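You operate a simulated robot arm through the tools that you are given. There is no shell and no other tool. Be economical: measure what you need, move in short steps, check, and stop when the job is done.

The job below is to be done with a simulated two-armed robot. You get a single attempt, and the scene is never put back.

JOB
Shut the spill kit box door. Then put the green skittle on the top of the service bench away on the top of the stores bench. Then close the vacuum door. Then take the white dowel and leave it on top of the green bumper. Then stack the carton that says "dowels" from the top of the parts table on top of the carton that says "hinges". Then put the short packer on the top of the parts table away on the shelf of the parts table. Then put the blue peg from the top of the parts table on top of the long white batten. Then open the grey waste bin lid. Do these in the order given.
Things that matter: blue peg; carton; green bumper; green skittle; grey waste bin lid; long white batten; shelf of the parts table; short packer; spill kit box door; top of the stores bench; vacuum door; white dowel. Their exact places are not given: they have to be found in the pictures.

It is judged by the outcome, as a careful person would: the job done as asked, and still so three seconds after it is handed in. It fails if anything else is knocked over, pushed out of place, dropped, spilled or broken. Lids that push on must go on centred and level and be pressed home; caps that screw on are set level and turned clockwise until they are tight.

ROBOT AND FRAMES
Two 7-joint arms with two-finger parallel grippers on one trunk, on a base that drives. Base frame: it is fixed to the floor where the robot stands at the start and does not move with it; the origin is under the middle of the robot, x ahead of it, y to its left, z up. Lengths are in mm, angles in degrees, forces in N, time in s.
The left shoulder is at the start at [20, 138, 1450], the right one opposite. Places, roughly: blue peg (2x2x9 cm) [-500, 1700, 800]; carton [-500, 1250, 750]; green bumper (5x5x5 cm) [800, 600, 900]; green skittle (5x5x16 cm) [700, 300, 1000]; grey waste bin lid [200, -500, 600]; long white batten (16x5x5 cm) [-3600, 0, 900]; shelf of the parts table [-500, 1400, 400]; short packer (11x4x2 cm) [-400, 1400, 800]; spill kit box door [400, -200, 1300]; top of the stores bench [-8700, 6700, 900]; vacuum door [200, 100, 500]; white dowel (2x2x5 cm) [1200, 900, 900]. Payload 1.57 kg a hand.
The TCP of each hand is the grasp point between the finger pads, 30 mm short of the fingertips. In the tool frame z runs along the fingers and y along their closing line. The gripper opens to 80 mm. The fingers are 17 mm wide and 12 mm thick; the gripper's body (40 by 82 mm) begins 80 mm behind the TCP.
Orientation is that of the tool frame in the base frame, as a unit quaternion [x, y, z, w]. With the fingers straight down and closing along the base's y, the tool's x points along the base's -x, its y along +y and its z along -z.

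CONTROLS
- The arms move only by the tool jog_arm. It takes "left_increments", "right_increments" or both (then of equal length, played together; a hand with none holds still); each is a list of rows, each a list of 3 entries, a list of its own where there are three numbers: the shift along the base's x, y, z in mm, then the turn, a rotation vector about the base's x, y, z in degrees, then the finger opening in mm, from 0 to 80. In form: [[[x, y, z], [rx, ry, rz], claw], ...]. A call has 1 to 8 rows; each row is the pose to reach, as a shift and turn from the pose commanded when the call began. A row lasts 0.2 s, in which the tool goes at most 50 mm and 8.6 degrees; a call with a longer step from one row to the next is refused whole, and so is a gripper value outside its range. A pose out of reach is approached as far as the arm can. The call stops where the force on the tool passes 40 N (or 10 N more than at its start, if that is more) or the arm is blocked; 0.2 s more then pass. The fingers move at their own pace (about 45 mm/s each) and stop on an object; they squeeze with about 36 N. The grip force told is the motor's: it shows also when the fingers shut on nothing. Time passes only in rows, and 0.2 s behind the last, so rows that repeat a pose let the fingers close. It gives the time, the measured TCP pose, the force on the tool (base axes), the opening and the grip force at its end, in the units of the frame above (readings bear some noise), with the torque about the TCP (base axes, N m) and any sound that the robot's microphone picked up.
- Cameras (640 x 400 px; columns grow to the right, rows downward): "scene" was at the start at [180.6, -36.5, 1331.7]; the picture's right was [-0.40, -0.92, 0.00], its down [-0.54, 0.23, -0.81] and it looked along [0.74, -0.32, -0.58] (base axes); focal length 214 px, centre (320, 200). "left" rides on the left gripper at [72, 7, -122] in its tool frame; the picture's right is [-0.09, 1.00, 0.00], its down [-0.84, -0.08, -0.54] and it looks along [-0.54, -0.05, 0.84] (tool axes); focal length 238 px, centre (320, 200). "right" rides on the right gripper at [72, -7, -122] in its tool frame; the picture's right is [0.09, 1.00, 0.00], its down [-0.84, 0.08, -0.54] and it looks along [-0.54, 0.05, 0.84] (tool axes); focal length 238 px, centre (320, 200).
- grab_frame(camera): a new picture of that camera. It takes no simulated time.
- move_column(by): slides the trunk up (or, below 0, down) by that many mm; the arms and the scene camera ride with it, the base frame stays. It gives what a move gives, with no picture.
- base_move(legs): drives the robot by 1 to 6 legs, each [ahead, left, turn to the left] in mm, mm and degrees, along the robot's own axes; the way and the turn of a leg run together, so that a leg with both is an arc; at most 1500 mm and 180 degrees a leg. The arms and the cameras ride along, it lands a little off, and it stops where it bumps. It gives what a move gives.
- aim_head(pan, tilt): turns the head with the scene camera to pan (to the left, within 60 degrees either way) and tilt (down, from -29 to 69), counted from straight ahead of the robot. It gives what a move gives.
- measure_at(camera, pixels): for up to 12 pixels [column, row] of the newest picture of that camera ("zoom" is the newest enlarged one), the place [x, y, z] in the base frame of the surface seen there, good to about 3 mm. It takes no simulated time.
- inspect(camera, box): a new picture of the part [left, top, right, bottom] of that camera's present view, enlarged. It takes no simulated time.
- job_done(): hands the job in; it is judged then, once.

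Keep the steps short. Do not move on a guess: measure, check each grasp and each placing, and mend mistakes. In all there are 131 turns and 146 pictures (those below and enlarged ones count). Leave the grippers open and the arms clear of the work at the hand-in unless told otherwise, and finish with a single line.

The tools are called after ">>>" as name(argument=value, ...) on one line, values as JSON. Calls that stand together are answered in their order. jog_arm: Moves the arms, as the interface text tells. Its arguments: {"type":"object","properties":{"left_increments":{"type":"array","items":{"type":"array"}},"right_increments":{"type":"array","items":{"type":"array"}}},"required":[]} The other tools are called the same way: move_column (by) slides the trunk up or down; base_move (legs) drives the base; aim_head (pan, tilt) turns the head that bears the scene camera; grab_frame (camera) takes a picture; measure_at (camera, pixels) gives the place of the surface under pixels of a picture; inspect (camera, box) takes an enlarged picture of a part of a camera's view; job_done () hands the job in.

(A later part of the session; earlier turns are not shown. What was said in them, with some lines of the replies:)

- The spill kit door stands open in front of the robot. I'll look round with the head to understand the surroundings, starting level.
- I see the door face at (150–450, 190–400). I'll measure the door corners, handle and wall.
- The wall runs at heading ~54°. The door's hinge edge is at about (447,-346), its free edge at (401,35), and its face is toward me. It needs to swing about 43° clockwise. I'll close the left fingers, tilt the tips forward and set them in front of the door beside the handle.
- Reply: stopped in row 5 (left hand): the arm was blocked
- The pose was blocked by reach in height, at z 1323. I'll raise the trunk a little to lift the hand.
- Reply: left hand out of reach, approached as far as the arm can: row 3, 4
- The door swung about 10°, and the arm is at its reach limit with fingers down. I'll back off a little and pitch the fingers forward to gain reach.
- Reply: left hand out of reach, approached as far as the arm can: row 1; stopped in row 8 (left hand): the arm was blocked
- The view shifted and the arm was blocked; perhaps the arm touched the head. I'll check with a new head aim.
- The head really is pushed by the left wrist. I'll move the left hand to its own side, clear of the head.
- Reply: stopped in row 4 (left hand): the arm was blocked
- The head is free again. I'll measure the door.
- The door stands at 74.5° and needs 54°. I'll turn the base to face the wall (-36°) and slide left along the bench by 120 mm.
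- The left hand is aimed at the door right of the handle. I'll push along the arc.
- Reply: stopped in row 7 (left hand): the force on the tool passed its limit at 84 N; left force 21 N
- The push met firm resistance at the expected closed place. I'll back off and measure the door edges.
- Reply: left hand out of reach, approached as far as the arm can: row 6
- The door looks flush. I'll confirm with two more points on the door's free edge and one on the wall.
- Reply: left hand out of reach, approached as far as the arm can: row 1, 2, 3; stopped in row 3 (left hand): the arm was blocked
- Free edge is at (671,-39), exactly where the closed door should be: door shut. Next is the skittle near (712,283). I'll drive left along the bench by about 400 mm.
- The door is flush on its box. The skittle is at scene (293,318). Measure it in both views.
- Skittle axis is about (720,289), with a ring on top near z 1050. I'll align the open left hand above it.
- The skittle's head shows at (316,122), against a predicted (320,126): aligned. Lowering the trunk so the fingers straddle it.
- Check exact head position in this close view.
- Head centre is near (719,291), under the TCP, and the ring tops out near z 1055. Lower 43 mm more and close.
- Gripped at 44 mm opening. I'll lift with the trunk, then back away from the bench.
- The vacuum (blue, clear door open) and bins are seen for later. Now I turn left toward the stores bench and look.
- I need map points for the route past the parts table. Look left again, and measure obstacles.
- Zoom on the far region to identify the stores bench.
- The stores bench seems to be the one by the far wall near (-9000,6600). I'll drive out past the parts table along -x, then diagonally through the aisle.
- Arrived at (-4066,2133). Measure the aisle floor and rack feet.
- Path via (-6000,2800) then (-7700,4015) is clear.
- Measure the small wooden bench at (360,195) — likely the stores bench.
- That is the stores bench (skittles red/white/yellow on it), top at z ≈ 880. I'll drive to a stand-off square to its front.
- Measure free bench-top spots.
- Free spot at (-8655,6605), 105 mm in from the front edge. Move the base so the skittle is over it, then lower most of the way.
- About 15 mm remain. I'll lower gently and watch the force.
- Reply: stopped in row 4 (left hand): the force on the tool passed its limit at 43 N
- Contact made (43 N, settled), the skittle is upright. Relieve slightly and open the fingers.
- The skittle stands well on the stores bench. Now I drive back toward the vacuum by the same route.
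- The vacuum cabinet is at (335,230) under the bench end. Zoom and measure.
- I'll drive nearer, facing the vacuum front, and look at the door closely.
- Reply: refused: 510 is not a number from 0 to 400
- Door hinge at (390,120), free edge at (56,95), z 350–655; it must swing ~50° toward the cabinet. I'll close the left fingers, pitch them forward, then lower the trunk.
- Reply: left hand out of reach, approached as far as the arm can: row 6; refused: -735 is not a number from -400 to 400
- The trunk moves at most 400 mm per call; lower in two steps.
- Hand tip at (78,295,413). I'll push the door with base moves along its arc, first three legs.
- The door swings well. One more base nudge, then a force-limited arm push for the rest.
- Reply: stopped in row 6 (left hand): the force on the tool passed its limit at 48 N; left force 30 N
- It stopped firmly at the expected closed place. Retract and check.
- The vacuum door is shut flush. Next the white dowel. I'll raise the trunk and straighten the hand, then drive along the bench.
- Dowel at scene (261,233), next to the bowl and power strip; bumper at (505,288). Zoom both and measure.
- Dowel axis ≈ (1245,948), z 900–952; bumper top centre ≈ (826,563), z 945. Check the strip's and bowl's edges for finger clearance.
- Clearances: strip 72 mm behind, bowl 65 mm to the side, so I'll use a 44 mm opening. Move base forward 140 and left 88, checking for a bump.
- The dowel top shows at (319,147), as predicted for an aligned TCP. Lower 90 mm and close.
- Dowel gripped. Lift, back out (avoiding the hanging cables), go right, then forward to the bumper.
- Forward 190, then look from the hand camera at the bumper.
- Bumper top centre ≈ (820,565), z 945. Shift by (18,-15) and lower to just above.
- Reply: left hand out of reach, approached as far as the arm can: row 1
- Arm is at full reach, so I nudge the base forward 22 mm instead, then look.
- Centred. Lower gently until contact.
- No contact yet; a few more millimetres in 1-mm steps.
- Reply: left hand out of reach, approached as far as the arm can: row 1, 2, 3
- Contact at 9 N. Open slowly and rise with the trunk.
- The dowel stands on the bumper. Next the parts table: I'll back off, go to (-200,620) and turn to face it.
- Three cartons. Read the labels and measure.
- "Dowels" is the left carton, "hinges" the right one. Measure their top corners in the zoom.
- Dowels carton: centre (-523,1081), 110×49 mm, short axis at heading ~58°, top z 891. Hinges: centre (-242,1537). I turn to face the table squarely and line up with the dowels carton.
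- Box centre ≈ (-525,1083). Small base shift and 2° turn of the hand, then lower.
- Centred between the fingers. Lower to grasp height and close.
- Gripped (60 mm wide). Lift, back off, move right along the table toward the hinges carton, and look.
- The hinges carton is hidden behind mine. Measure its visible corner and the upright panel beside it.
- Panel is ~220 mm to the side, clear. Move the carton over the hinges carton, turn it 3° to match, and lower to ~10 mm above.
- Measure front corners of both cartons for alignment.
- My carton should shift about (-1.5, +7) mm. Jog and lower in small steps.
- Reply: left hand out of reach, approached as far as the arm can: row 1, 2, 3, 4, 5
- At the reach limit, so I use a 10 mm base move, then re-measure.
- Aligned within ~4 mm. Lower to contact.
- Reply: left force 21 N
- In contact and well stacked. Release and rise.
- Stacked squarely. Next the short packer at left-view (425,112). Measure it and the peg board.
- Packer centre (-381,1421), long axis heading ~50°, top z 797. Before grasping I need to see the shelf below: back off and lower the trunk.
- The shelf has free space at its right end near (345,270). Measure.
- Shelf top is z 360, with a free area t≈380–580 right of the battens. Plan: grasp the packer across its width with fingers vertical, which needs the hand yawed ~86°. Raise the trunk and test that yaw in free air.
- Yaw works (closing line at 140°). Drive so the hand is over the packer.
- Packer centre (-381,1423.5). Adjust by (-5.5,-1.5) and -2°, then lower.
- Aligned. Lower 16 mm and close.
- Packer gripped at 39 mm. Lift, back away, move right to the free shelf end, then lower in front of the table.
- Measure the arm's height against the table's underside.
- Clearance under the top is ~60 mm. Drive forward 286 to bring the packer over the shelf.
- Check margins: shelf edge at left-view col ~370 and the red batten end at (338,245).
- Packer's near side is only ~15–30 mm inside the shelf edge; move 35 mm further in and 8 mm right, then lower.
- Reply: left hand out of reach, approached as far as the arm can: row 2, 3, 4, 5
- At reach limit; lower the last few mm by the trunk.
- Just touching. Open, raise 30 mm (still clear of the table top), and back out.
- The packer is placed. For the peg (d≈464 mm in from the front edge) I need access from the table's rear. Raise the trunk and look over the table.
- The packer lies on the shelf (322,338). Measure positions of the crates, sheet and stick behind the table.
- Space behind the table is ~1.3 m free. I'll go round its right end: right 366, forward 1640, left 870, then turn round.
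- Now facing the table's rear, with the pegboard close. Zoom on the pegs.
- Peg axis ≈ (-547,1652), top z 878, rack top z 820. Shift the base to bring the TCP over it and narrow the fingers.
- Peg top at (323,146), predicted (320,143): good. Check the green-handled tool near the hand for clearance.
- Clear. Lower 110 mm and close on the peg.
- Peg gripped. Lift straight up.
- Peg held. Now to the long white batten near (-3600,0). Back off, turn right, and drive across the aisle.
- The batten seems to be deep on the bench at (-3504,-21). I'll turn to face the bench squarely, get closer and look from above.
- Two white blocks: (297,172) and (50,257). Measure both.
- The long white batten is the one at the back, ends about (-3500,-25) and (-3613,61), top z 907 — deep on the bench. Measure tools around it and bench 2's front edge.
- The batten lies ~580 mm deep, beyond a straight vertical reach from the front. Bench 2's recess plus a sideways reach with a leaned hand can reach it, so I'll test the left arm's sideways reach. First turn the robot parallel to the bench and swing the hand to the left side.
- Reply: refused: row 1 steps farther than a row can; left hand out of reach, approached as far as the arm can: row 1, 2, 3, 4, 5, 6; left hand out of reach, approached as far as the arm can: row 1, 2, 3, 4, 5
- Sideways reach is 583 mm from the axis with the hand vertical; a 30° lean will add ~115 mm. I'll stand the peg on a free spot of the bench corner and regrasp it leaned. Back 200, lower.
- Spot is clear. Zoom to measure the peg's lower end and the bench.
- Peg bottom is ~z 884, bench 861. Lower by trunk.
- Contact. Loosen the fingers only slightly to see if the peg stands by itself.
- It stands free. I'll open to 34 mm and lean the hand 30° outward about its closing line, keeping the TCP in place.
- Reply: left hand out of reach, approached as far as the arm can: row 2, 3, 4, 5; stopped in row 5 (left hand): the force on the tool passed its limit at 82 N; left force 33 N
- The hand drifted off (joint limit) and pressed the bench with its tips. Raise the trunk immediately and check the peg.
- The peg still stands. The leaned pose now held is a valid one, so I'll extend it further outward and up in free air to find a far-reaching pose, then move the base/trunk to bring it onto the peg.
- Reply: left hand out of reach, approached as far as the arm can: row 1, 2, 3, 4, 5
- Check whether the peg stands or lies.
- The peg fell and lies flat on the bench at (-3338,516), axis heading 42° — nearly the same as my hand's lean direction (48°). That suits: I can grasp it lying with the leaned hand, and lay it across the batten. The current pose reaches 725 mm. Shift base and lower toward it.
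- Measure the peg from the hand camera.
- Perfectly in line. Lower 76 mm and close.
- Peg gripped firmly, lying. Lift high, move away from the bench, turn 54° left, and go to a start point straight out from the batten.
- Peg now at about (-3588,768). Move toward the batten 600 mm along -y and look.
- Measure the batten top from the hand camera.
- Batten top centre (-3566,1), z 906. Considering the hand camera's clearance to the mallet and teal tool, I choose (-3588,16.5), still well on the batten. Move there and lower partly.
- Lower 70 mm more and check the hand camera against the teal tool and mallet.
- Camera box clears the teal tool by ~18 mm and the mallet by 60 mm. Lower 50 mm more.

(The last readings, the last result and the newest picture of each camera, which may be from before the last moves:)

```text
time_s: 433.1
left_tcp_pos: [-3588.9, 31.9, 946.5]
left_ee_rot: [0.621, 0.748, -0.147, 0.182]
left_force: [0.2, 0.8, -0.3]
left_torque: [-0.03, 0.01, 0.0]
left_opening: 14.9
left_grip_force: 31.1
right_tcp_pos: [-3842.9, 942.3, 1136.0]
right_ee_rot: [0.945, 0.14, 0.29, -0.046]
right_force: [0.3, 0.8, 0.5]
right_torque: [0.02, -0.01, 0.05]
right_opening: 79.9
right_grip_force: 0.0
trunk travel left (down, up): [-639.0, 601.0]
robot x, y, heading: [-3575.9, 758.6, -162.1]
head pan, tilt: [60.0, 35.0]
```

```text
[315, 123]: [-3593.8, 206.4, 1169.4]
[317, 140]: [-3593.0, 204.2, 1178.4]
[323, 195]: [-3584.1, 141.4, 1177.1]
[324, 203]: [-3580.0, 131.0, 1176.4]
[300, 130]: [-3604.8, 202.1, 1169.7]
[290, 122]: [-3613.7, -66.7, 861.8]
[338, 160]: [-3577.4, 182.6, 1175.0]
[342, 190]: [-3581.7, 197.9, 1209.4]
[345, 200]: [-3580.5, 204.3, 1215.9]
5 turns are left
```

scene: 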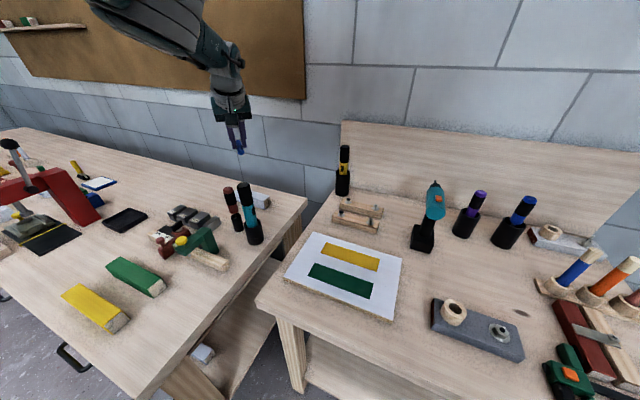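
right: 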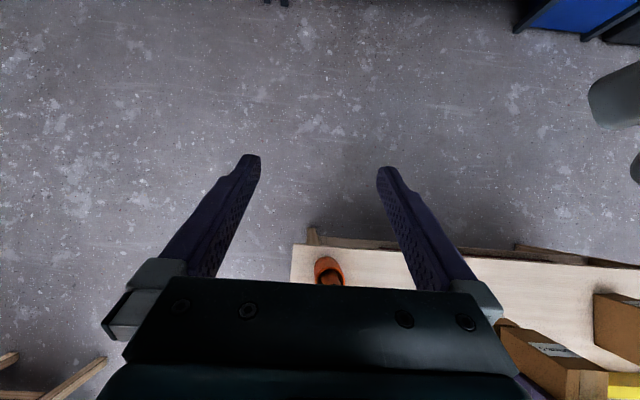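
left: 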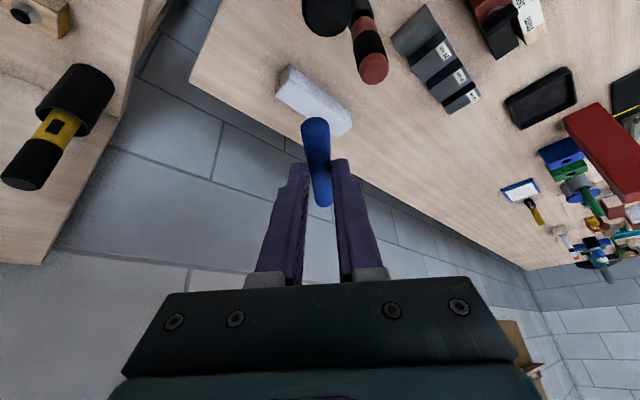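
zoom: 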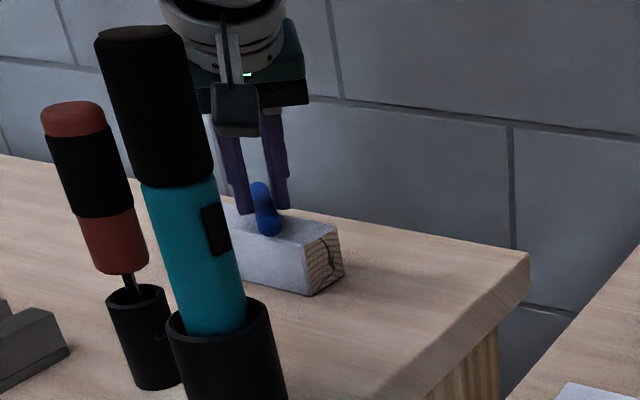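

Only five turns remain, so I batch calls. Now: set the peg down (6 mm), open, rise, drive back to the bins, lean the closed left hand further forward, and look at the grey bin.

>>> move_column(by=-6)

>>> jog_arm(left_increments=[[[0, 0, 0], [0, 0, 0], 17], [[0, 0, 0], [0, 0, 0], 22], [[0, 0, 0], [0, 0, 0], 30], [[0, 0, 0], [0, 0, 0], 34]])

>>> move_column(by=300)

>>> inspect(camera="left", box=[200, 0, 440, 150])

>>> base_move(legs=[[-230.5, -713.7, 0], [0, 0, 140.6], [1130, 0, 0], [1130, 0, 0], [930, 0, 0], [0, 0, -103.8]])

>>> jog_arm(left_increments=[[[0, 0, 0], [-5.1, -5.5, 0], 0], [[0, 0, 0], [-10.2, -11, 0], 0], [[0, 0, 0], [-15.3, -16.5, 0], 0], [[0, 0, 0], [-20.4, -22, 0], 0], [[0, 0, 0], [-25.5, -27.5, 0], 0], [[0, 0, 0], [-30.5, -33.1, 0], 0]])

>>> aim_head(pan=60, tilt=35)

>>> grab_frame(camera="scene")

```text
time_s: 433.6
left_tcp_pos: [-3588.7, 32.5, 940.8]
left_ee_rot: [0.62, 0.749, -0.148, 0.182]
left_force: [-0.2, 2.8, 8.2]
left_torque: [-0.04, 0.0, 0.04]
left_opening: 14.9
left_grip_force: 30.8
right_tcp_pos: [-3843.5, 941.5, 1129.8]
right_ee_rot: [0.945, 0.141, 0.29, -0.047]
right_force: [-0.7, 1.4, 0.7]
right_torque: [0.05, -0.03, 0.02]
right_opening: 79.9
right_grip_force: 0.0
trunk travel left (down, up): [-633.0, 607.0]
robot x, y, heading: [-3576.8, 756.9, -162.0]
head pan, tilt: [60.0, 35.0]
```

```text
time_s: 434.6
left_tcp_pos: [-3589.0, 33.2, 940.0]
left_ee_rot: [0.621, 0.748, -0.149, 0.181]
left_force: [-0.1, -0.9, 0.5]
left_torque: [-0.01, -0.07, 0.01]
left_opening: 34.0
left_grip_force: 0.1
right_tcp_pos: [-3843.3, 941.6, 1130.0]
right_ee_rot: [0.945, 0.139, 0.291, -0.046]
right_force: [-0.8, 0.7, -0.2]
right_torque: [-0.01, 0.0, -0.03]
right_opening: 80.0
right_grip_force: 0.0
trunk travel left (down, up): [-633.0, 607.0]
robot x, y, heading: [-3573.7, 758.5, -161.8]
head pan, tilt: [60.0, 35.0]
```

```text
time_s: 437.6
left_tcp_pos: [-3588.6, 32.2, 1240.5]
left_ee_rot: [0.62, 0.749, -0.148, 0.181]
left_force: [0.0, -0.3, -0.8]
left_torque: [-0.01, 0.03, 0.02]
left_opening: 33.9
left_grip_force: 0.0
right_tcp_pos: [-3843.8, 941.1, 1430.5]
right_ee_rot: [0.945, 0.14, 0.291, -0.046]
right_force: [1.2, 0.1, 0.5]
right_torque: [0.0, -0.01, 0.01]
right_opening: 80.0
right_grip_force: 0.0
trunk travel left (down, up): [-933.0, 307.0]
robot x, y, heading: [-3573.0, 755.3, -161.9]
head pan, tilt: [60.0, 35.0]
```

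```text
2.67 times, centred on (320, 75) of left
```

zoom: 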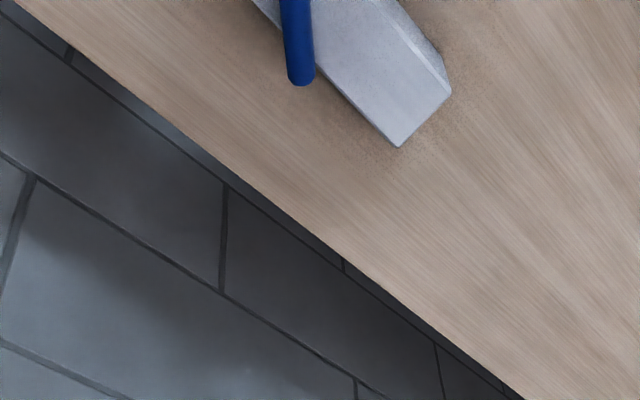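

```text
time_s: 467.0
left_tcp_pos: [-238.0, -346.7, 1240.3]
left_ee_rot: [0.362, 0.902, -0.085, 0.218]
left_force: [0.2, -0.5, -0.8]
left_torque: [-0.01, 0.02, 0.0]
left_opening: 34.0
left_grip_force: 0.1
right_tcp_pos: [-972.8, 247.0, 1429.4]
right_ee_rot: [0.857, 0.422, 0.263, -0.133]
right_force: [-0.7, 0.0, 0.8]
right_torque: [-0.03, -0.01, -0.01]
right_opening: 79.9
right_grip_force: 0.0
trunk travel left (down, up): [-933.0, 307.0]
robot x, y, heading: [-647.8, 251.5, -126.4]
head pan, tilt: [60.0, 35.0]
```

```text
time_s: 468.4
left_tcp_pos: [-230.1, -370.2, 1221.6]
left_ee_rot: [0.303, 0.75, -0.209, 0.55]
left_force: [-1.1, 0.2, 0.0]
left_torque: [-0.01, 0.01, -0.01]
left_opening: 0.0
left_grip_force: 21.6
left hand out of reach, approached as far as the arm can: row 1, 2, 3, 4, 5, 6
right_tcp_pos: [-972.5, 246.5, 1429.9]
right_ee_rot: [0.857, 0.423, 0.262, -0.133]
right_force: [-0.1, -0.8, -0.9]
right_torque: [-0.01, 0.01, 0.0]
right_opening: 80.2
right_grip_force: 0.1
trunk travel left (down, up): [-933.0, 307.0]
robot x, y, heading: [-646.6, 251.5, -126.3]
head pan, tilt: [60.0, 35.0]
```

```text
time_s: 469.0
left_tcp_pos: [-231.9, -370.2, 1222.8]
left_ee_rot: [0.302, 0.75, -0.21, 0.55]
left_force: [-0.4, -0.8, 0.1]
left_torque: [0.02, 0.03, -0.02]
left_opening: 0.0
left_grip_force: 21.1
right_tcp_pos: [-972.8, 247.2, 1428.6]
right_ee_rot: [0.858, 0.422, 0.262, -0.133]
right_force: [-0.4, -0.3, 0.8]
right_torque: [0.03, 0.02, 0.0]
right_opening: 79.8
right_grip_force: 0.0
trunk travel left (down, up): [-933.0, 307.0]
robot x, y, heading: [-646.6, 254.6, -126.2]
head pan, tilt: [60.0, 35.0]
```

```text
21 pictures are left
4 turns are left
```

scene: 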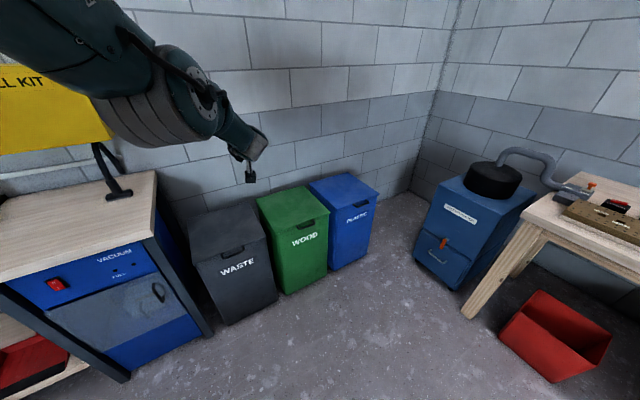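

The peg lies across the batten. Measure the grey bin's lid and handle, then lower the closed, forward-pointing hand in front of the bin and take new views.

>>> measure_at(camera="scene", pixels=[[220, 255], [232, 252], [244, 247], [232, 257], [197, 262], [264, 239], [190, 220], [246, 206], [222, 235], [225, 292], [228, 246], [205, 300]])

>>> inspect(camera="scene", box=[170, 190, 290, 330])

>>> measure_at(camera="zoom", pixels=[[285, 180], [300, 195], [315, 190], [330, 185], [345, 175], [360, 165], [315, 200], [320, 178], [350, 185], [380, 150], [240, 200], [300, 240]])

>>> move_column(by=-400)

>>> move_column(by=-245)

>>> aim_head(pan=60, tilt=10)

>>> grab_frame(camera="scene")

>>> grab_frame(camera="left")

```text
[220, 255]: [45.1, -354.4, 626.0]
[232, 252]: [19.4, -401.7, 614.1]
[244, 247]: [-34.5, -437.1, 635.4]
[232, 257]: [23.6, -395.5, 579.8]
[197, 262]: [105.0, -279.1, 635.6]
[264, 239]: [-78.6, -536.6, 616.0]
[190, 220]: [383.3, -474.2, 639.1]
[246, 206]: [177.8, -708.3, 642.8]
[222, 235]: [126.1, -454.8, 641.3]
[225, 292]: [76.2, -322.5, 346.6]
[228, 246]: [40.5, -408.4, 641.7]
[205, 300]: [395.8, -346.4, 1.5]
```

```text
2.86 times, centred on (230, 260) of scene
```

zoom: 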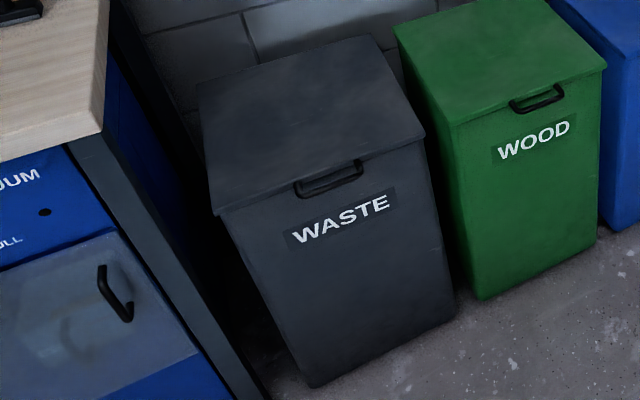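

```text
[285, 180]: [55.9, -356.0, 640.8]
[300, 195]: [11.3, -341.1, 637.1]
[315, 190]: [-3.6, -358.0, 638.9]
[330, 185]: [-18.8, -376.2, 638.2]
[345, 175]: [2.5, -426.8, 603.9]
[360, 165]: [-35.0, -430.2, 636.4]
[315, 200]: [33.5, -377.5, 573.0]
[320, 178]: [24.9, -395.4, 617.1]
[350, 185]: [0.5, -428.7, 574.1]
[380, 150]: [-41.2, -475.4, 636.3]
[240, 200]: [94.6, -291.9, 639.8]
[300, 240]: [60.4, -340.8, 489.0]
```

```text
time_s: 472.9
left_tcp_pos: [-230.0, -369.1, 822.3]
left_ee_rot: [0.303, 0.75, -0.211, 0.549]
left_force: [-0.2, -0.1, 0.6]
left_torque: [-0.02, -0.04, 0.01]
left_opening: 0.0
left_grip_force: 21.2
right_tcp_pos: [-972.5, 246.8, 1030.0]
right_ee_rot: [0.858, 0.422, 0.262, -0.133]
right_force: [0.1, 0.3, 0.3]
right_torque: [0.0, 0.01, -0.01]
right_opening: 79.9
right_grip_force: 0.0
trunk travel left (down, up): [-533.0, 707.0]
robot x, y, heading: [-647.3, 255.8, -126.1]
head pan, tilt: [60.0, 35.0]
```

```text
time_s: 475.4
left_tcp_pos: [-231.3, -370.9, 577.7]
left_ee_rot: [0.302, 0.75, -0.211, 0.549]
left_force: [-0.2, 0.5, -0.3]
left_torque: [-0.01, -0.01, -0.01]
left_opening: 0.0
left_grip_force: 21.5
right_tcp_pos: [-973.3, 247.9, 784.5]
right_ee_rot: [0.857, 0.422, 0.262, -0.134]
right_force: [0.4, 0.4, 0.4]
right_torque: [0.02, -0.01, -0.03]
right_opening: 79.9
right_grip_force: 0.2
trunk travel left (down, up): [-288.0, 952.0]
robot x, y, heading: [-648.8, 252.6, -126.5]
head pan, tilt: [60.0, 35.0]
```

```text
time_s: 476.3
left_tcp_pos: [-231.0, -370.1, 577.1]
left_ee_rot: [0.302, 0.75, -0.211, 0.55]
left_force: [0.4, 0.0, 0.2]
left_torque: [-0.01, 0.02, 0.02]
left_opening: 0.3
left_grip_force: 21.1
right_tcp_pos: [-972.4, 246.7, 784.1]
right_ee_rot: [0.858, 0.422, 0.262, -0.132]
right_force: [0.6, -1.3, 0.5]
right_torque: [-0.03, 0.01, 0.0]
right_opening: 80.1
right_grip_force: 0.2
trunk travel left (down, up): [-288.0, 952.0]
robot x, y, heading: [-648.5, 251.8, -126.4]
head pan, tilt: [60.0, 10.0]
```

```text
19 pictures are left
```

scene: 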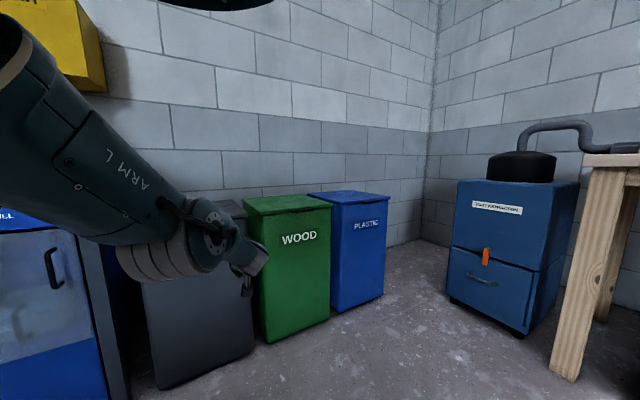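

```text
18 pictures are left
3 turns are left
```

left: 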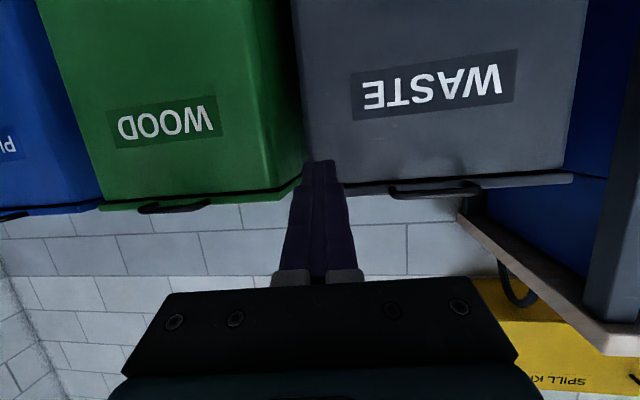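

Handle bar spans u −205..−306 at z≈637, 43 mm in front of the lid; hinge is at the back. I'll put the closed fingertips under the bar, then raise and push along the lid's arc past vertical, withdraw and look.

>>> base_move(legs=[[-118, 0, 0], [0, 164, 0]])

>>> move_column(by=110)

>>> base_move(legs=[[0, 28, 0]])

>>> move_column(by=62)

>>> base_move(legs=[[0, 30, 0]])

>>> move_column(by=70)

>>> grab_frame(camera="left")

>>> base_move(legs=[[0, 45, 0]])

>>> move_column(by=55)

>>> base_move(legs=[[0, 50, 0]])

>>> move_column(by=40)

>>> base_move(legs=[[0, 65, 0]])

>>> move_column(by=30)

>>> base_move(legs=[[0, 90, 0], [0, 125, 0]])

>>> grab_frame(camera="left")

>>> base_move(legs=[[0, -550, 0]])

>>> aim_head(pan=60, tilt=25)

>>> grab_frame(camera="scene")

>>> grab_frame(camera="left")

```text
time_s: 478.6
left_tcp_pos: [-28.8, -373.5, 576.7]
left_ee_rot: [0.302, 0.75, -0.21, 0.55]
left_force: [-0.4, -0.1, 0.1]
left_torque: [-0.03, 0.02, -0.01]
left_opening: 0.0
left_grip_force: 21.2
right_tcp_pos: [-770.0, 245.6, 784.6]
right_ee_rot: [0.858, 0.421, 0.264, -0.132]
right_force: [-0.3, 0.0, -1.4]
right_torque: [-0.03, -0.01, 0.04]
right_opening: 79.9
right_grip_force: 0.0
trunk travel left (down, up): [-288.0, 952.0]
robot x, y, heading: [-447.6, 249.5, -126.4]
head pan, tilt: [60.0, 10.0]
```

```text
time_s: 480.0
left_tcp_pos: [-29.3, -372.5, 687.2]
left_ee_rot: [0.302, 0.75, -0.21, 0.549]
left_force: [-1.1, 0.1, -1.4]
left_torque: [0.04, 0.06, -0.02]
left_opening: 0.0
left_grip_force: 21.2
right_tcp_pos: [-769.8, 244.1, 894.2]
right_ee_rot: [0.857, 0.422, 0.263, -0.133]
right_force: [0.2, -0.2, -0.2]
right_torque: [-0.02, -0.01, 0.02]
right_opening: 80.0
right_grip_force: 0.0
trunk travel left (down, up): [-398.0, 842.0]
robot x, y, heading: [-445.5, 249.3, -126.3]
head pan, tilt: [60.0, 10.0]
```

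```text
time_s: 480.8
left_tcp_pos: [-6.7, -388.6, 687.4]
left_ee_rot: [0.302, 0.75, -0.21, 0.549]
left_force: [-0.9, 0.7, -1.6]
left_torque: [0.0, -0.03, -0.02]
left_opening: 0.0
left_grip_force: 21.5
right_tcp_pos: [-747.4, 229.4, 894.7]
right_ee_rot: [0.858, 0.421, 0.263, -0.133]
right_force: [0.9, -0.4, 0.0]
right_torque: [0.04, 0.01, 0.01]
right_opening: 80.1
right_grip_force: 0.0
trunk travel left (down, up): [-398.0, 842.0]
robot x, y, heading: [-422.9, 234.5, -126.9]
head pan, tilt: [60.0, 10.0]
```

```text
time_s: 481.8
left_tcp_pos: [-7.1, -389.6, 749.1]
left_ee_rot: [0.303, 0.75, -0.21, 0.549]
left_force: [-0.6, 1.2, -0.3]
left_torque: [0.03, 0.0, 0.01]
left_opening: 0.0
left_grip_force: 21.7
right_tcp_pos: [-748.4, 229.4, 957.2]
right_ee_rot: [0.858, 0.421, 0.263, -0.132]
right_force: [-0.3, 0.4, 0.0]
right_torque: [0.01, -0.01, 0.0]
right_opening: 80.1
right_grip_force: 0.0
trunk travel left (down, up): [-460.0, 780.0]
robot x, y, heading: [-421.0, 231.6, -126.5]
head pan, tilt: [60.0, 10.0]
```

```text
time_s: 482.7
left_tcp_pos: [-1.8, -394.8, 741.7]
left_ee_rot: [0.304, 0.753, -0.21, 0.544]
left_force: [-12.1, 15.7, 4.0]
left_torque: [-0.18, -0.03, 0.21]
left_opening: 0.1
left_grip_force: 21.7
right_tcp_pos: [-736.0, 222.0, 955.9]
right_ee_rot: [0.858, 0.421, 0.263, -0.134]
right_force: [0.2, -0.1, -0.5]
right_torque: [-0.02, 0.04, 0.0]
right_opening: 80.0
right_grip_force: 0.0
trunk travel left (down, up): [-460.0, 780.0]
robot x, y, heading: [-408.2, 226.6, -126.4]
head pan, tilt: [60.0, 10.0]
stopped in leg 1: the force on the tool passed its limit at 101 N (the readings are from after the stop); the commanded pose is now the measured one
```

```text
time_s: 483.8
left_tcp_pos: [1.7, -398.6, 814.4]
left_ee_rot: [0.304, 0.752, -0.211, 0.546]
left_force: [-1.4, -0.5, -1.3]
left_torque: [0.05, 0.03, 0.03]
left_opening: 0.1
left_grip_force: 21.3
right_tcp_pos: [-734.7, 220.5, 1026.0]
right_ee_rot: [0.858, 0.422, 0.263, -0.133]
right_force: [0.8, 0.4, 0.2]
right_torque: [0.01, 0.01, 0.02]
right_opening: 80.1
right_grip_force: 0.1
trunk travel left (down, up): [-530.0, 710.0]
robot x, y, heading: [-414.7, 223.1, -126.5]
head pan, tilt: [60.0, 10.0]
```

```text
17 pictures are left
```

left: 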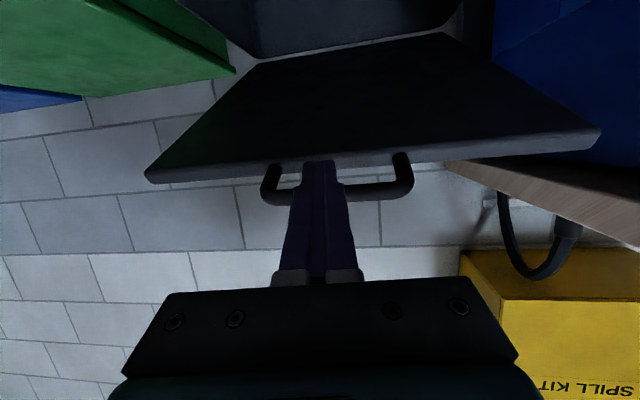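

```text
time_s: 484.7
left_tcp_pos: [22.0, -414.5, 816.0]
left_ee_rot: [0.299, 0.749, -0.208, 0.553]
left_force: [-11.7, 15.5, 9.0]
left_torque: [0.02, -0.1, 0.3]
left_opening: 0.0
left_grip_force: 21.0
right_tcp_pos: [-711.6, 204.0, 1026.7]
right_ee_rot: [0.857, 0.421, 0.263, -0.134]
right_force: [0.8, 0.2, 0.4]
right_torque: [0.0, -0.01, -0.02]
right_opening: 80.3
right_grip_force: 0.1
trunk travel left (down, up): [-530.0, 710.0]
robot x, y, heading: [-384.2, 202.1, -126.3]
head pan, tilt: [60.0, 10.0]
stopped in leg 1: the force on the tool passed its limit at 174 N (the readings are from after the stop); the commanded pose is now the measured one
```

```text
time_s: 485.6
left_tcp_pos: [25.7, -416.5, 873.9]
left_ee_rot: [0.3, 0.748, -0.21, 0.553]
left_force: [0.1, 0.7, -0.2]
left_torque: [0.02, 0.05, -0.01]
left_opening: 0.2
left_grip_force: 21.8
right_tcp_pos: [-710.1, 201.9, 1080.5]
right_ee_rot: [0.857, 0.422, 0.264, -0.134]
right_force: [-1.0, -0.1, -0.8]
right_torque: [-0.02, -0.02, 0.01]
right_opening: 79.8
right_grip_force: 0.1
trunk travel left (down, up): [-585.0, 655.0]
robot x, y, heading: [-390.3, 205.0, -126.4]
head pan, tilt: [60.0, 10.0]
```

```text
time_s: 486.6
left_tcp_pos: [54.7, -439.7, 880.4]
left_ee_rot: [0.295, 0.742, -0.208, 0.565]
left_force: [-6.6, 6.6, 5.3]
left_torque: [0.03, -0.1, 0.05]
left_opening: 0.0
left_grip_force: 21.4
right_tcp_pos: [-681.7, 180.8, 1081.9]
right_ee_rot: [0.857, 0.422, 0.263, -0.133]
right_force: [0.5, -0.5, 0.4]
right_torque: [-0.02, -0.01, 0.0]
right_opening: 80.0
right_grip_force: 0.0
trunk travel left (down, up): [-585.0, 655.0]
robot x, y, heading: [-357.5, 182.8, -126.6]
head pan, tilt: [60.0, 10.0]
stopped in leg 1: the force on the tool passed its limit at 125 N (the readings are from after the stop); the commanded pose is now the measured one
```

```text
time_s: 487.4
left_tcp_pos: [54.9, -439.7, 922.6]
left_ee_rot: [0.295, 0.741, -0.209, 0.565]
left_force: [-0.7, 0.9, -0.1]
left_torque: [0.03, 0.02, 0.01]
left_opening: 0.1
left_grip_force: 21.4
right_tcp_pos: [-680.5, 180.7, 1121.3]
right_ee_rot: [0.857, 0.422, 0.263, -0.133]
right_force: [0.3, -0.3, -0.1]
right_torque: [0.01, 0.01, 0.0]
right_opening: 79.8
right_grip_force: 0.0
trunk travel left (down, up): [-625.0, 615.0]
robot x, y, heading: [-354.9, 180.2, -126.6]
head pan, tilt: [60.0, 10.0]
```

```text
time_s: 488.4
left_tcp_pos: [92.0, -467.3, 928.7]
left_ee_rot: [0.293, 0.734, -0.209, 0.576]
left_force: [-2.1, 0.5, 1.5]
left_torque: [-0.01, -0.01, -0.01]
left_opening: 0.0
left_grip_force: 21.2
right_tcp_pos: [-645.6, 153.5, 1121.7]
right_ee_rot: [0.857, 0.422, 0.263, -0.133]
right_force: [0.3, -0.1, -1.4]
right_torque: [-0.01, 0.0, 0.01]
right_opening: 79.9
right_grip_force: 0.1
trunk travel left (down, up): [-625.0, 615.0]
robot x, y, heading: [-321.5, 157.6, -126.6]
head pan, tilt: [60.0, 10.0]
stopped in leg 1: the force on the tool passed its limit at 70 N (the readings are from after the stop); the commanded pose is now the measured one
```

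```text
time_s: 489.1
left_tcp_pos: [92.1, -467.6, 960.0]
left_ee_rot: [0.292, 0.734, -0.208, 0.577]
left_force: [-1.6, 0.8, 0.1]
left_torque: [0.03, 0.02, -0.02]
left_opening: 0.0
left_grip_force: 21.7
right_tcp_pos: [-644.5, 154.1, 1151.4]
right_ee_rot: [0.857, 0.422, 0.264, -0.133]
right_force: [0.3, -0.5, -0.8]
right_torque: [0.02, -0.01, 0.01]
right_opening: 79.8
right_grip_force: 0.1
trunk travel left (down, up): [-655.0, 585.0]
robot x, y, heading: [-324.2, 158.1, -126.5]
head pan, tilt: [60.0, 10.0]
```

```text
time_s: 490.1
left_tcp_pos: [143.8, -503.7, 971.5]
left_ee_rot: [0.287, 0.726, -0.209, 0.589]
left_force: [0.3, 1.3, 1.2]
left_torque: [-0.18, -0.22, -0.02]
left_opening: 0.2
left_grip_force: 21.4
right_tcp_pos: [-600.0, 120.9, 1152.4]
right_ee_rot: [0.857, 0.422, 0.264, -0.132]
right_force: [0.1, -0.2, -0.3]
right_torque: [-0.02, 0.0, -0.02]
right_opening: 80.3
right_grip_force: 0.1
trunk travel left (down, up): [-655.0, 585.0]
robot x, y, heading: [-274.8, 126.3, -126.6]
head pan, tilt: [60.0, 10.0]
stopped in leg 1: the force on the tool passed its limit at 54 N (the readings are from after the stop); the commanded pose is now the measured one
```

```text
16 pictures are left
```

left: 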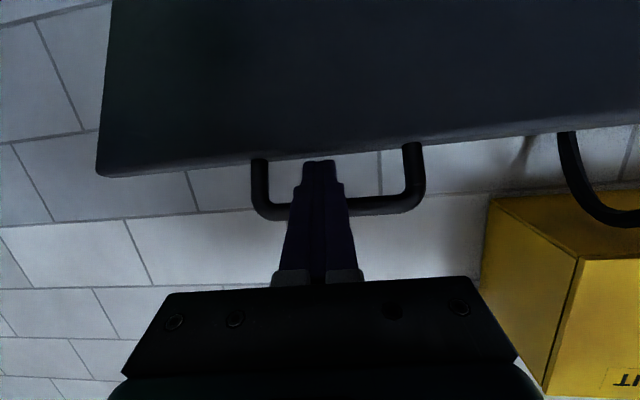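

```text
time_s: 493.3
left_tcp_pos: [-309.7, -172.5, 970.6]
left_ee_rot: [0.292, 0.725, -0.212, 0.587]
left_force: [0.3, -0.3, 0.0]
left_torque: [-0.01, 0.03, 0.01]
left_opening: 0.1
left_grip_force: 21.2
right_tcp_pos: [-1044.5, 460.9, 1152.2]
right_ee_rot: [0.86, 0.416, 0.265, -0.13]
right_force: [-0.2, 0.9, -0.2]
right_torque: [-0.01, -0.02, 0.01]
right_opening: 79.6
right_grip_force: 0.0
trunk travel left (down, up): [-655.0, 585.0]
robot x, y, heading: [-724.0, 461.9, -127.5]
head pan, tilt: [60.0, 10.0]
```

```text
time_s: 494.1
left_tcp_pos: [-310.5, -173.4, 970.3]
left_ee_rot: [0.292, 0.724, -0.213, 0.587]
left_force: [-1.0, 0.6, 0.6]
left_torque: [-0.03, 0.01, 0.02]
left_opening: 0.1
left_grip_force: 21.7
right_tcp_pos: [-1045.5, 459.9, 1151.9]
right_ee_rot: [0.86, 0.416, 0.264, -0.13]
right_force: [-0.7, 1.0, -0.3]
right_torque: [-0.03, 0.0, 0.03]
right_opening: 80.0
right_grip_force: 0.1
trunk travel left (down, up): [-655.0, 585.0]
robot x, y, heading: [-719.3, 461.1, -127.5]
head pan, tilt: [60.0, 25.0]
```

```text
15 pictures are left
```

scene: 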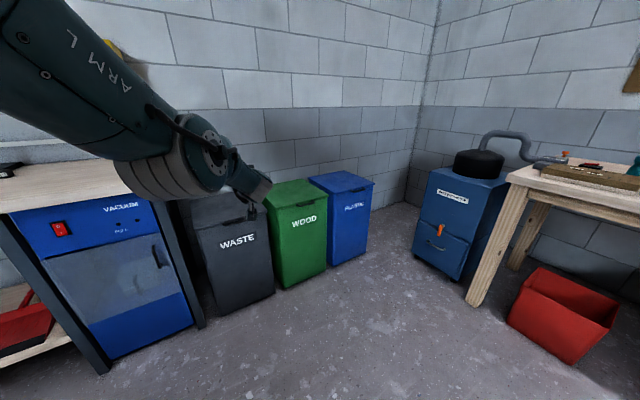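

```text
14 pictures are left
2 turns are left
```

left: 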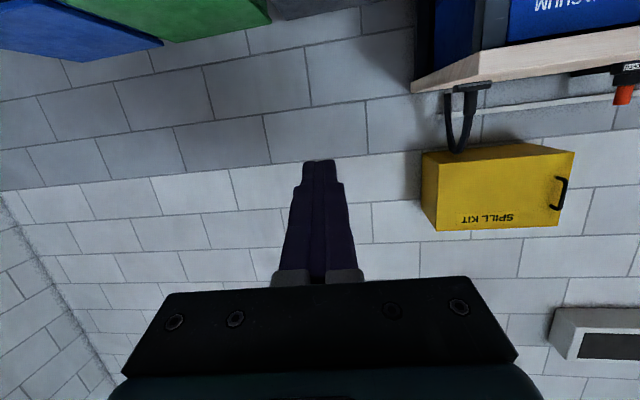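

The lid lifted well but force stops kept it short of vertical and it fell back. I retry with deeper finger placement, more vertical lift and many short pushes, then withdraw and open the gripper.

>>> move_column(by=-393)

>>> base_move(legs=[[-16, 0, 0], [0, 344, 0]])

>>> move_column(by=130)

>>> base_move(legs=[[0, 45, 0]])

>>> base_move(legs=[[0, 45, 0]])

>>> base_move(legs=[[0, 45, 0]])

>>> move_column(by=58)

>>> base_move(legs=[[0, 45, 0]])

>>> base_move(legs=[[0, 45, 0]])

>>> move_column(by=90)

>>> base_move(legs=[[0, 45, 0]])

>>> move_column(by=25)

>>> base_move(legs=[[0, 45, 0]])

>>> base_move(legs=[[0, 45, 0]])

>>> base_move(legs=[[0, 45, 0]])

>>> base_move(legs=[[0, 45, 0]])

>>> base_move(legs=[[0, 45, 0]])

>>> base_move(legs=[[0, 45, 0]])

>>> base_move(legs=[[0, 45, 0]])

>>> base_move(legs=[[0, 45, 0]])

>>> grab_frame(camera="left")

>>> base_move(legs=[[0, -600, 0]])

```text
time_s: 497.9
left_tcp_pos: [-308.9, -173.5, 575.7]
left_ee_rot: [0.291, 0.724, -0.213, 0.588]
left_force: [0.6, -0.1, -0.3]
left_torque: [-0.05, -0.01, -0.02]
left_opening: 0.0
left_grip_force: 21.5
right_tcp_pos: [-1044.8, 459.4, 758.2]
right_ee_rot: [0.86, 0.416, 0.265, -0.13]
right_force: [-0.3, -0.6, -0.4]
right_torque: [-0.01, 0.0, -0.03]
right_opening: 80.0
right_grip_force: 0.1
trunk travel left (down, up): [-262.0, 978.0]
robot x, y, heading: [-721.4, 461.4, -127.4]
head pan, tilt: [60.0, 25.0]
```

```text
time_s: 500.5
left_tcp_pos: [-23.5, -371.3, 576.9]
left_ee_rot: [0.291, 0.725, -0.212, 0.587]
left_force: [0.3, 0.4, 0.3]
left_torque: [-0.02, 0.0, 0.0]
left_opening: 0.1
left_grip_force: 20.9
right_tcp_pos: [-760.2, 262.5, 758.7]
right_ee_rot: [0.86, 0.416, 0.265, -0.13]
right_force: [-0.2, 0.3, 0.3]
right_torque: [-0.03, 0.0, 0.0]
right_opening: 79.9
right_grip_force: 0.0
trunk travel left (down, up): [-262.0, 978.0]
robot x, y, heading: [-438.0, 265.6, -127.1]
head pan, tilt: [60.0, 25.0]
```

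```text
time_s: 502.1
left_tcp_pos: [-26.0, -370.2, 706.6]
left_ee_rot: [0.292, 0.725, -0.212, 0.587]
left_force: [-0.6, -0.3, -1.1]
left_torque: [-0.02, 0.02, 0.0]
left_opening: 0.1
left_grip_force: 21.6
right_tcp_pos: [-759.9, 263.2, 889.3]
right_ee_rot: [0.86, 0.417, 0.264, -0.132]
right_force: [0.0, -0.1, 0.0]
right_torque: [-0.02, 0.01, 0.01]
right_opening: 80.1
right_grip_force: 0.0
trunk travel left (down, up): [-392.0, 848.0]
robot x, y, heading: [-434.5, 265.0, -127.4]
head pan, tilt: [60.0, 25.0]
```

```text
time_s: 503.0
left_tcp_pos: [-2.8, -388.8, 701.1]
left_ee_rot: [0.293, 0.727, -0.213, 0.583]
left_force: [-0.7, 1.0, -1.4]
left_torque: [0.04, 0.04, 0.01]
left_opening: 0.2
left_grip_force: 20.9
right_tcp_pos: [-734.8, 243.0, 888.5]
right_ee_rot: [0.859, 0.418, 0.265, -0.131]
right_force: [-0.8, -0.2, -0.1]
right_torque: [0.01, 0.01, 0.02]
right_opening: 79.9
right_grip_force: 0.0
trunk travel left (down, up): [-392.0, 848.0]
robot x, y, heading: [-410.3, 245.7, -127.7]
head pan, tilt: [60.0, 25.0]
stopped in leg 1: the force on the tool passed its limit at 220 N (the readings are from after the stop); the commanded pose is now the measured one
```

```text
time_s: 503.9
left_tcp_pos: [33.2, -416.4, 701.8]
left_ee_rot: [0.293, 0.727, -0.212, 0.584]
left_force: [-1.6, -0.9, -0.2]
left_torque: [-0.01, 0.0, -0.03]
left_opening: 0.1
left_grip_force: 21.2
right_tcp_pos: [-698.0, 214.9, 888.4]
right_ee_rot: [0.86, 0.417, 0.264, -0.13]
right_force: [0.0, -0.1, 0.4]
right_torque: [0.01, 0.04, -0.02]
right_opening: 80.1
right_grip_force: 0.0
trunk travel left (down, up): [-392.0, 848.0]
robot x, y, heading: [-377.4, 217.9, -127.1]
head pan, tilt: [60.0, 25.0]
```

```text
time_s: 504.8
left_tcp_pos: [45.4, -425.3, 695.3]
left_ee_rot: [0.29, 0.73, -0.208, 0.583]
left_force: [-13.2, 16.4, 4.5]
left_torque: [-0.33, -0.4, 0.51]
left_opening: 0.0
left_grip_force: 20.8
right_tcp_pos: [-680.5, 203.4, 889.8]
right_ee_rot: [0.859, 0.417, 0.265, -0.133]
right_force: [-0.3, -0.3, 0.7]
right_torque: [0.03, 0.03, -0.01]
right_opening: 80.2
right_grip_force: 0.1
trunk travel left (down, up): [-392.0, 848.0]
robot x, y, heading: [-350.0, 200.5, -127.5]
head pan, tilt: [60.0, 25.0]
stopped in leg 1: the force on the tool passed its limit at 135 N (the readings are from after the stop); the commanded pose is now the measured one
```

```text
time_s: 505.8
left_tcp_pos: [49.4, -430.9, 757.2]
left_ee_rot: [0.288, 0.728, -0.209, 0.586]
left_force: [-0.6, 0.4, -0.6]
left_torque: [0.01, 0.03, -0.03]
left_opening: 0.0
left_grip_force: 20.8
right_tcp_pos: [-676.3, 199.1, 946.3]
right_ee_rot: [0.859, 0.419, 0.264, -0.131]
right_force: [-0.5, -0.1, 1.1]
right_torque: [-0.04, -0.02, -0.03]
right_opening: 80.1
right_grip_force: 0.0
trunk travel left (down, up): [-450.0, 790.0]
robot x, y, heading: [-356.0, 194.3, -127.5]
head pan, tilt: [60.0, 25.0]
```

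```text
time_s: 506.7
left_tcp_pos: [86.7, -457.9, 756.9]
left_ee_rot: [0.289, 0.728, -0.209, 0.585]
left_force: [-0.4, 1.0, -1.0]
left_torque: [0.05, 0.05, 0.0]
left_opening: 0.0
left_grip_force: 21.6
right_tcp_pos: [-640.5, 171.1, 946.7]
right_ee_rot: [0.86, 0.417, 0.264, -0.131]
right_force: [0.4, 0.5, 0.1]
right_torque: [0.02, 0.04, 0.0]
right_opening: 80.1
right_grip_force: 0.0
trunk travel left (down, up): [-450.0, 790.0]
robot x, y, heading: [-315.2, 173.6, -127.2]
head pan, tilt: [60.0, 25.0]
```

```text
time_s: 507.6
left_tcp_pos: [122.4, -484.0, 757.2]
left_ee_rot: [0.288, 0.728, -0.209, 0.586]
left_force: [-1.3, 1.5, -0.5]
left_torque: [0.0, 0.02, -0.01]
left_opening: 0.0
left_grip_force: 21.8
right_tcp_pos: [-605.0, 144.1, 946.1]
right_ee_rot: [0.859, 0.418, 0.264, -0.131]
right_force: [-0.8, -1.0, -0.5]
right_torque: [0.01, 0.02, 0.04]
right_opening: 80.5
right_grip_force: 0.1
trunk travel left (down, up): [-450.0, 790.0]
robot x, y, heading: [-279.4, 145.9, -127.2]
head pan, tilt: [60.0, 25.0]
```

```text
time_s: 508.8
left_tcp_pos: [122.8, -485.7, 847.3]
left_ee_rot: [0.289, 0.727, -0.209, 0.586]
left_force: [-1.1, 0.1, -0.5]
left_torque: [0.01, -0.02, 0.02]
left_opening: 0.1
left_grip_force: 21.3
right_tcp_pos: [-606.4, 143.2, 1035.9]
right_ee_rot: [0.86, 0.418, 0.264, -0.131]
right_force: [-0.3, 0.1, 0.0]
right_torque: [-0.03, -0.02, 0.02]
right_opening: 80.1
right_grip_force: 0.1
trunk travel left (down, up): [-540.0, 700.0]
robot x, y, heading: [-284.8, 144.7, -127.1]
head pan, tilt: [60.0, 25.0]
```

```text
time_s: 509.7
left_tcp_pos: [157.6, -511.0, 847.8]
left_ee_rot: [0.29, 0.728, -0.209, 0.585]
left_force: [-0.7, -0.1, -1.6]
left_torque: [0.03, 0.03, 0.01]
left_opening: 0.0
left_grip_force: 21.0
right_tcp_pos: [-570.1, 117.5, 1036.3]
right_ee_rot: [0.859, 0.419, 0.264, -0.131]
right_force: [0.7, -1.1, 0.5]
right_torque: [0.02, 0.01, 0.0]
right_opening: 80.1
right_grip_force: 0.1
trunk travel left (down, up): [-540.0, 700.0]
robot x, y, heading: [-249.1, 118.2, -127.6]
head pan, tilt: [60.0, 25.0]
```

```text
time_s: 510.4
left_tcp_pos: [158.4, -513.2, 871.7]
left_ee_rot: [0.29, 0.728, -0.21, 0.585]
left_force: [-1.5, 0.8, 0.1]
left_torque: [-0.02, -0.02, 0.0]
left_opening: 0.0
left_grip_force: 22.1
right_tcp_pos: [-570.6, 117.1, 1061.8]
right_ee_rot: [0.859, 0.418, 0.264, -0.132]
right_force: [0.7, 0.0, 0.1]
right_torque: [0.03, 0.01, -0.01]
right_opening: 79.9
right_grip_force: 0.0
trunk travel left (down, up): [-565.0, 675.0]
robot x, y, heading: [-246.0, 116.3, -127.2]
head pan, tilt: [60.0, 25.0]
```

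```text
time_s: 511.3
left_tcp_pos: [192.0, -539.1, 872.2]
left_ee_rot: [0.29, 0.729, -0.208, 0.584]
left_force: [-1.1, -0.6, -0.3]
left_torque: [0.0, 0.03, 0.04]
left_opening: 0.0
left_grip_force: 21.2
right_tcp_pos: [-534.5, 90.6, 1061.0]
right_ee_rot: [0.859, 0.418, 0.264, -0.131]
right_force: [-0.3, 0.2, 0.0]
right_torque: [0.01, -0.02, 0.0]
right_opening: 80.0
right_grip_force: 0.0
trunk travel left (down, up): [-565.0, 675.0]
robot x, y, heading: [-208.8, 92.7, -127.5]
head pan, tilt: [60.0, 25.0]
```

```text
time_s: 512.2
left_tcp_pos: [228.2, -565.9, 872.2]
left_ee_rot: [0.291, 0.728, -0.209, 0.584]
left_force: [0.2, -0.1, -1.1]
left_torque: [0.0, 0.01, 0.02]
left_opening: 0.0
left_grip_force: 21.3
right_tcp_pos: [-498.4, 63.2, 1060.8]
right_ee_rot: [0.859, 0.419, 0.264, -0.132]
right_force: [0.5, 0.2, 0.6]
right_torque: [-0.01, -0.01, -0.03]
right_opening: 79.8
right_grip_force: 0.0
trunk travel left (down, up): [-565.0, 675.0]
robot x, y, heading: [-175.2, 63.4, -127.3]
head pan, tilt: [60.0, 25.0]
```

```text
time_s: 513.1
left_tcp_pos: [263.8, -594.8, 870.4]
left_ee_rot: [0.291, 0.728, -0.21, 0.585]
left_force: [-0.1, -0.5, 0.3]
left_torque: [0.02, 0.02, 0.01]
left_opening: 0.0
left_grip_force: 21.2
right_tcp_pos: [-461.6, 34.6, 1062.3]
right_ee_rot: [0.859, 0.418, 0.264, -0.131]
right_force: [-0.5, 0.0, 0.8]
right_torque: [-0.01, 0.0, 0.01]
right_opening: 80.0
right_grip_force: 0.1
trunk travel left (down, up): [-565.0, 675.0]
robot x, y, heading: [-138.4, 32.8, -127.5]
head pan, tilt: [60.0, 25.0]
```

```text
time_s: 514.0
left_tcp_pos: [300.5, -622.3, 871.2]
left_ee_rot: [0.29, 0.729, -0.208, 0.584]
left_force: [0.6, 0.4, 0.9]
left_torque: [0.03, 0.01, 0.01]
left_opening: 0.2
left_grip_force: 21.2
right_tcp_pos: [-425.3, 7.2, 1062.3]
right_ee_rot: [0.859, 0.418, 0.264, -0.131]
right_force: [-0.4, -1.0, 0.4]
right_torque: [-0.02, 0.0, -0.01]
right_opening: 79.8
right_grip_force: 0.0
trunk travel left (down, up): [-565.0, 675.0]
robot x, y, heading: [-103.1, 7.5, -127.3]
head pan, tilt: [60.0, 25.0]
```

```text
time_s: 515.0
left_tcp_pos: [323.1, -639.1, 870.6]
left_ee_rot: [0.288, 0.726, -0.208, 0.588]
left_force: [-10.2, 12.1, 6.7]
left_torque: [0.09, -0.06, 0.25]
left_opening: 0.0
left_grip_force: 21.6
right_tcp_pos: [-400.5, -10.9, 1061.1]
right_ee_rot: [0.859, 0.419, 0.264, -0.132]
right_force: [-0.1, -0.4, -0.2]
right_torque: [0.01, 0.01, -0.02]
right_opening: 80.1
right_grip_force: 0.0
trunk travel left (down, up): [-565.0, 675.0]
robot x, y, heading: [-72.5, -13.8, -127.3]
head pan, tilt: [60.0, 25.0]
stopped in leg 1: the force on the tool passed its limit at 117 N (the readings are from after the stop); the commanded pose is now the measured one
```

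```text
time_s: 515.7
left_tcp_pos: [321.7, -639.6, 869.4]
left_ee_rot: [0.287, 0.725, -0.207, 0.591]
left_force: [-16.0, 20.3, 9.2]
left_torque: [0.16, -0.02, 0.42]
left_opening: 0.0
left_grip_force: 21.0
right_tcp_pos: [-397.9, -11.2, 1062.0]
right_ee_rot: [0.859, 0.418, 0.264, -0.133]
right_force: [0.1, 0.4, 0.0]
right_torque: [-0.01, 0.0, 0.0]
right_opening: 79.9
right_grip_force: 0.1
trunk travel left (down, up): [-565.0, 675.0]
robot x, y, heading: [-73.5, -12.3, -127.2]
head pan, tilt: [60.0, 25.0]
stopped in leg 1: the force on the tool passed its limit at 71 N (the readings are from after the stop); the commanded pose is now the measured one
```

```text
time_s: 516.4
left_tcp_pos: [321.1, -640.6, 869.7]
left_ee_rot: [0.285, 0.725, -0.206, 0.592]
left_force: [-17.3, 22.9, 8.5]
left_torque: [0.17, -0.07, 0.44]
left_opening: 0.0
left_grip_force: 21.4
right_tcp_pos: [-397.7, -11.7, 1063.2]
right_ee_rot: [0.859, 0.419, 0.263, -0.134]
right_force: [-0.2, -0.2, -0.5]
right_torque: [0.03, 0.01, -0.07]
right_opening: 79.9
right_grip_force: 0.1
trunk travel left (down, up): [-565.0, 675.0]
robot x, y, heading: [-73.4, -14.1, -127.5]
head pan, tilt: [60.0, 25.0]
stopped in leg 1: the force on the tool passed its limit at 64 N (the readings are from after the stop); the commanded pose is now the measured one
```

```text
time_s: 517.1
left_tcp_pos: [322.0, -640.6, 869.5]
left_ee_rot: [0.285, 0.724, -0.206, 0.593]
left_force: [-16.6, 22.7, 9.4]
left_torque: [0.22, -0.03, 0.51]
left_opening: 0.1
left_grip_force: 21.2
right_tcp_pos: [-395.7, -10.5, 1063.2]
right_ee_rot: [0.859, 0.418, 0.264, -0.134]
right_force: [0.2, -0.8, -0.2]
right_torque: [0.01, 0.02, -0.01]
right_opening: 80.0
right_grip_force: 0.1
trunk travel left (down, up): [-565.0, 675.0]
robot x, y, heading: [-73.6, -14.3, -127.8]
head pan, tilt: [60.0, 25.0]
stopped in leg 1: the force on the tool passed its limit at 65 N (the readings are from after the stop); the commanded pose is now the measured one
```

```text
13 pictures are left
```

left: 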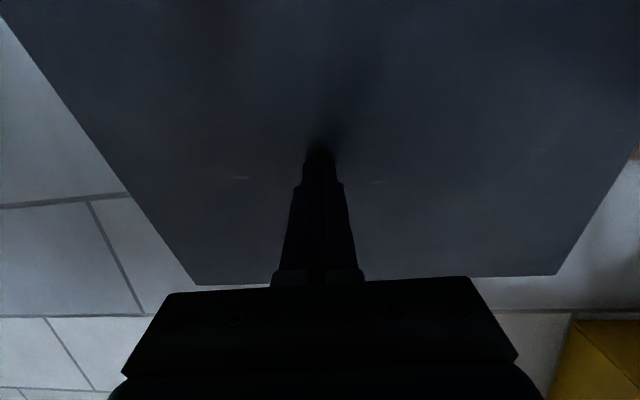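

```text
time_s: 520.5
left_tcp_pos: [-153.1, -279.1, 874.4]
left_ee_rot: [0.284, 0.723, -0.208, 0.595]
left_force: [-0.7, -0.7, -0.4]
left_torque: [-0.01, 0.02, 0.02]
left_opening: 0.2
left_grip_force: 21.5
right_tcp_pos: [-872.0, 351.6, 1061.2]
right_ee_rot: [0.859, 0.419, 0.264, -0.131]
right_force: [-0.7, 0.6, -0.6]
right_torque: [-0.03, 0.0, 0.01]
right_opening: 79.9
right_grip_force: 0.2
trunk travel left (down, up): [-565.0, 675.0]
robot x, y, heading: [-548.6, 352.4, -127.3]
head pan, tilt: [60.0, 25.0]
```

>>> jog_arm(left_increments=[[[0, 0, 0], [0, 0, 0], 80], [[0, 0, 0], [0, 0, 0], 80], [[0, 0, 0], [0, 0, 0], 80], [[0, 0, 0], [0, 0, 0], 80], [[0, 0, 0], [0, 0, 0], 80]])

>>> grab_frame(camera="scene")

```text
time_s: 521.7
left_tcp_pos: [-152.5, -278.9, 874.2]
left_ee_rot: [0.285, 0.722, -0.209, 0.595]
left_force: [-0.1, -0.2, 0.8]
left_torque: [-0.01, -0.02, -0.03]
left_opening: 80.0
left_grip_force: 0.1
right_tcp_pos: [-871.1, 351.8, 1061.5]
right_ee_rot: [0.859, 0.418, 0.264, -0.131]
right_force: [-0.6, -0.3, -0.3]
right_torque: [0.01, 0.03, 0.03]
right_opening: 79.8
right_grip_force: 0.0
trunk travel left (down, up): [-565.0, 675.0]
robot x, y, heading: [-551.0, 347.7, -127.4]
head pan, tilt: [60.0, 25.0]
```

```text
12 pictures are left
1 turns are left
```

scene: 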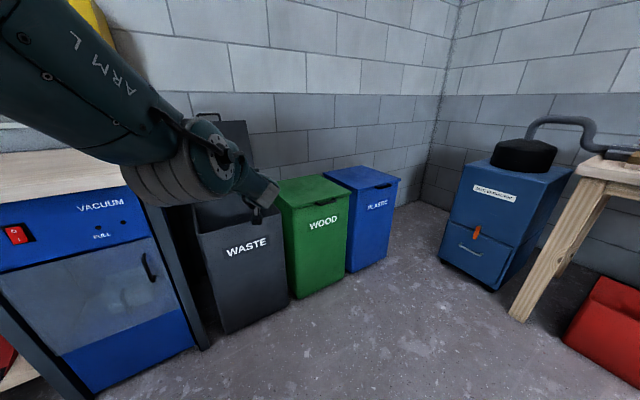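

The grey waste bin lid is now open and stays open past vertical: I can see it standing up at (235,140). The hand is clear and the grippers are open, so I'm handing the job in.

>>> job_done()

```text
The job is handed in.
```

I did all eight steps in the order given and handed the job in; the blue peg tipped over once on the bench along the way, and it now lies across the white batten instead of standing.
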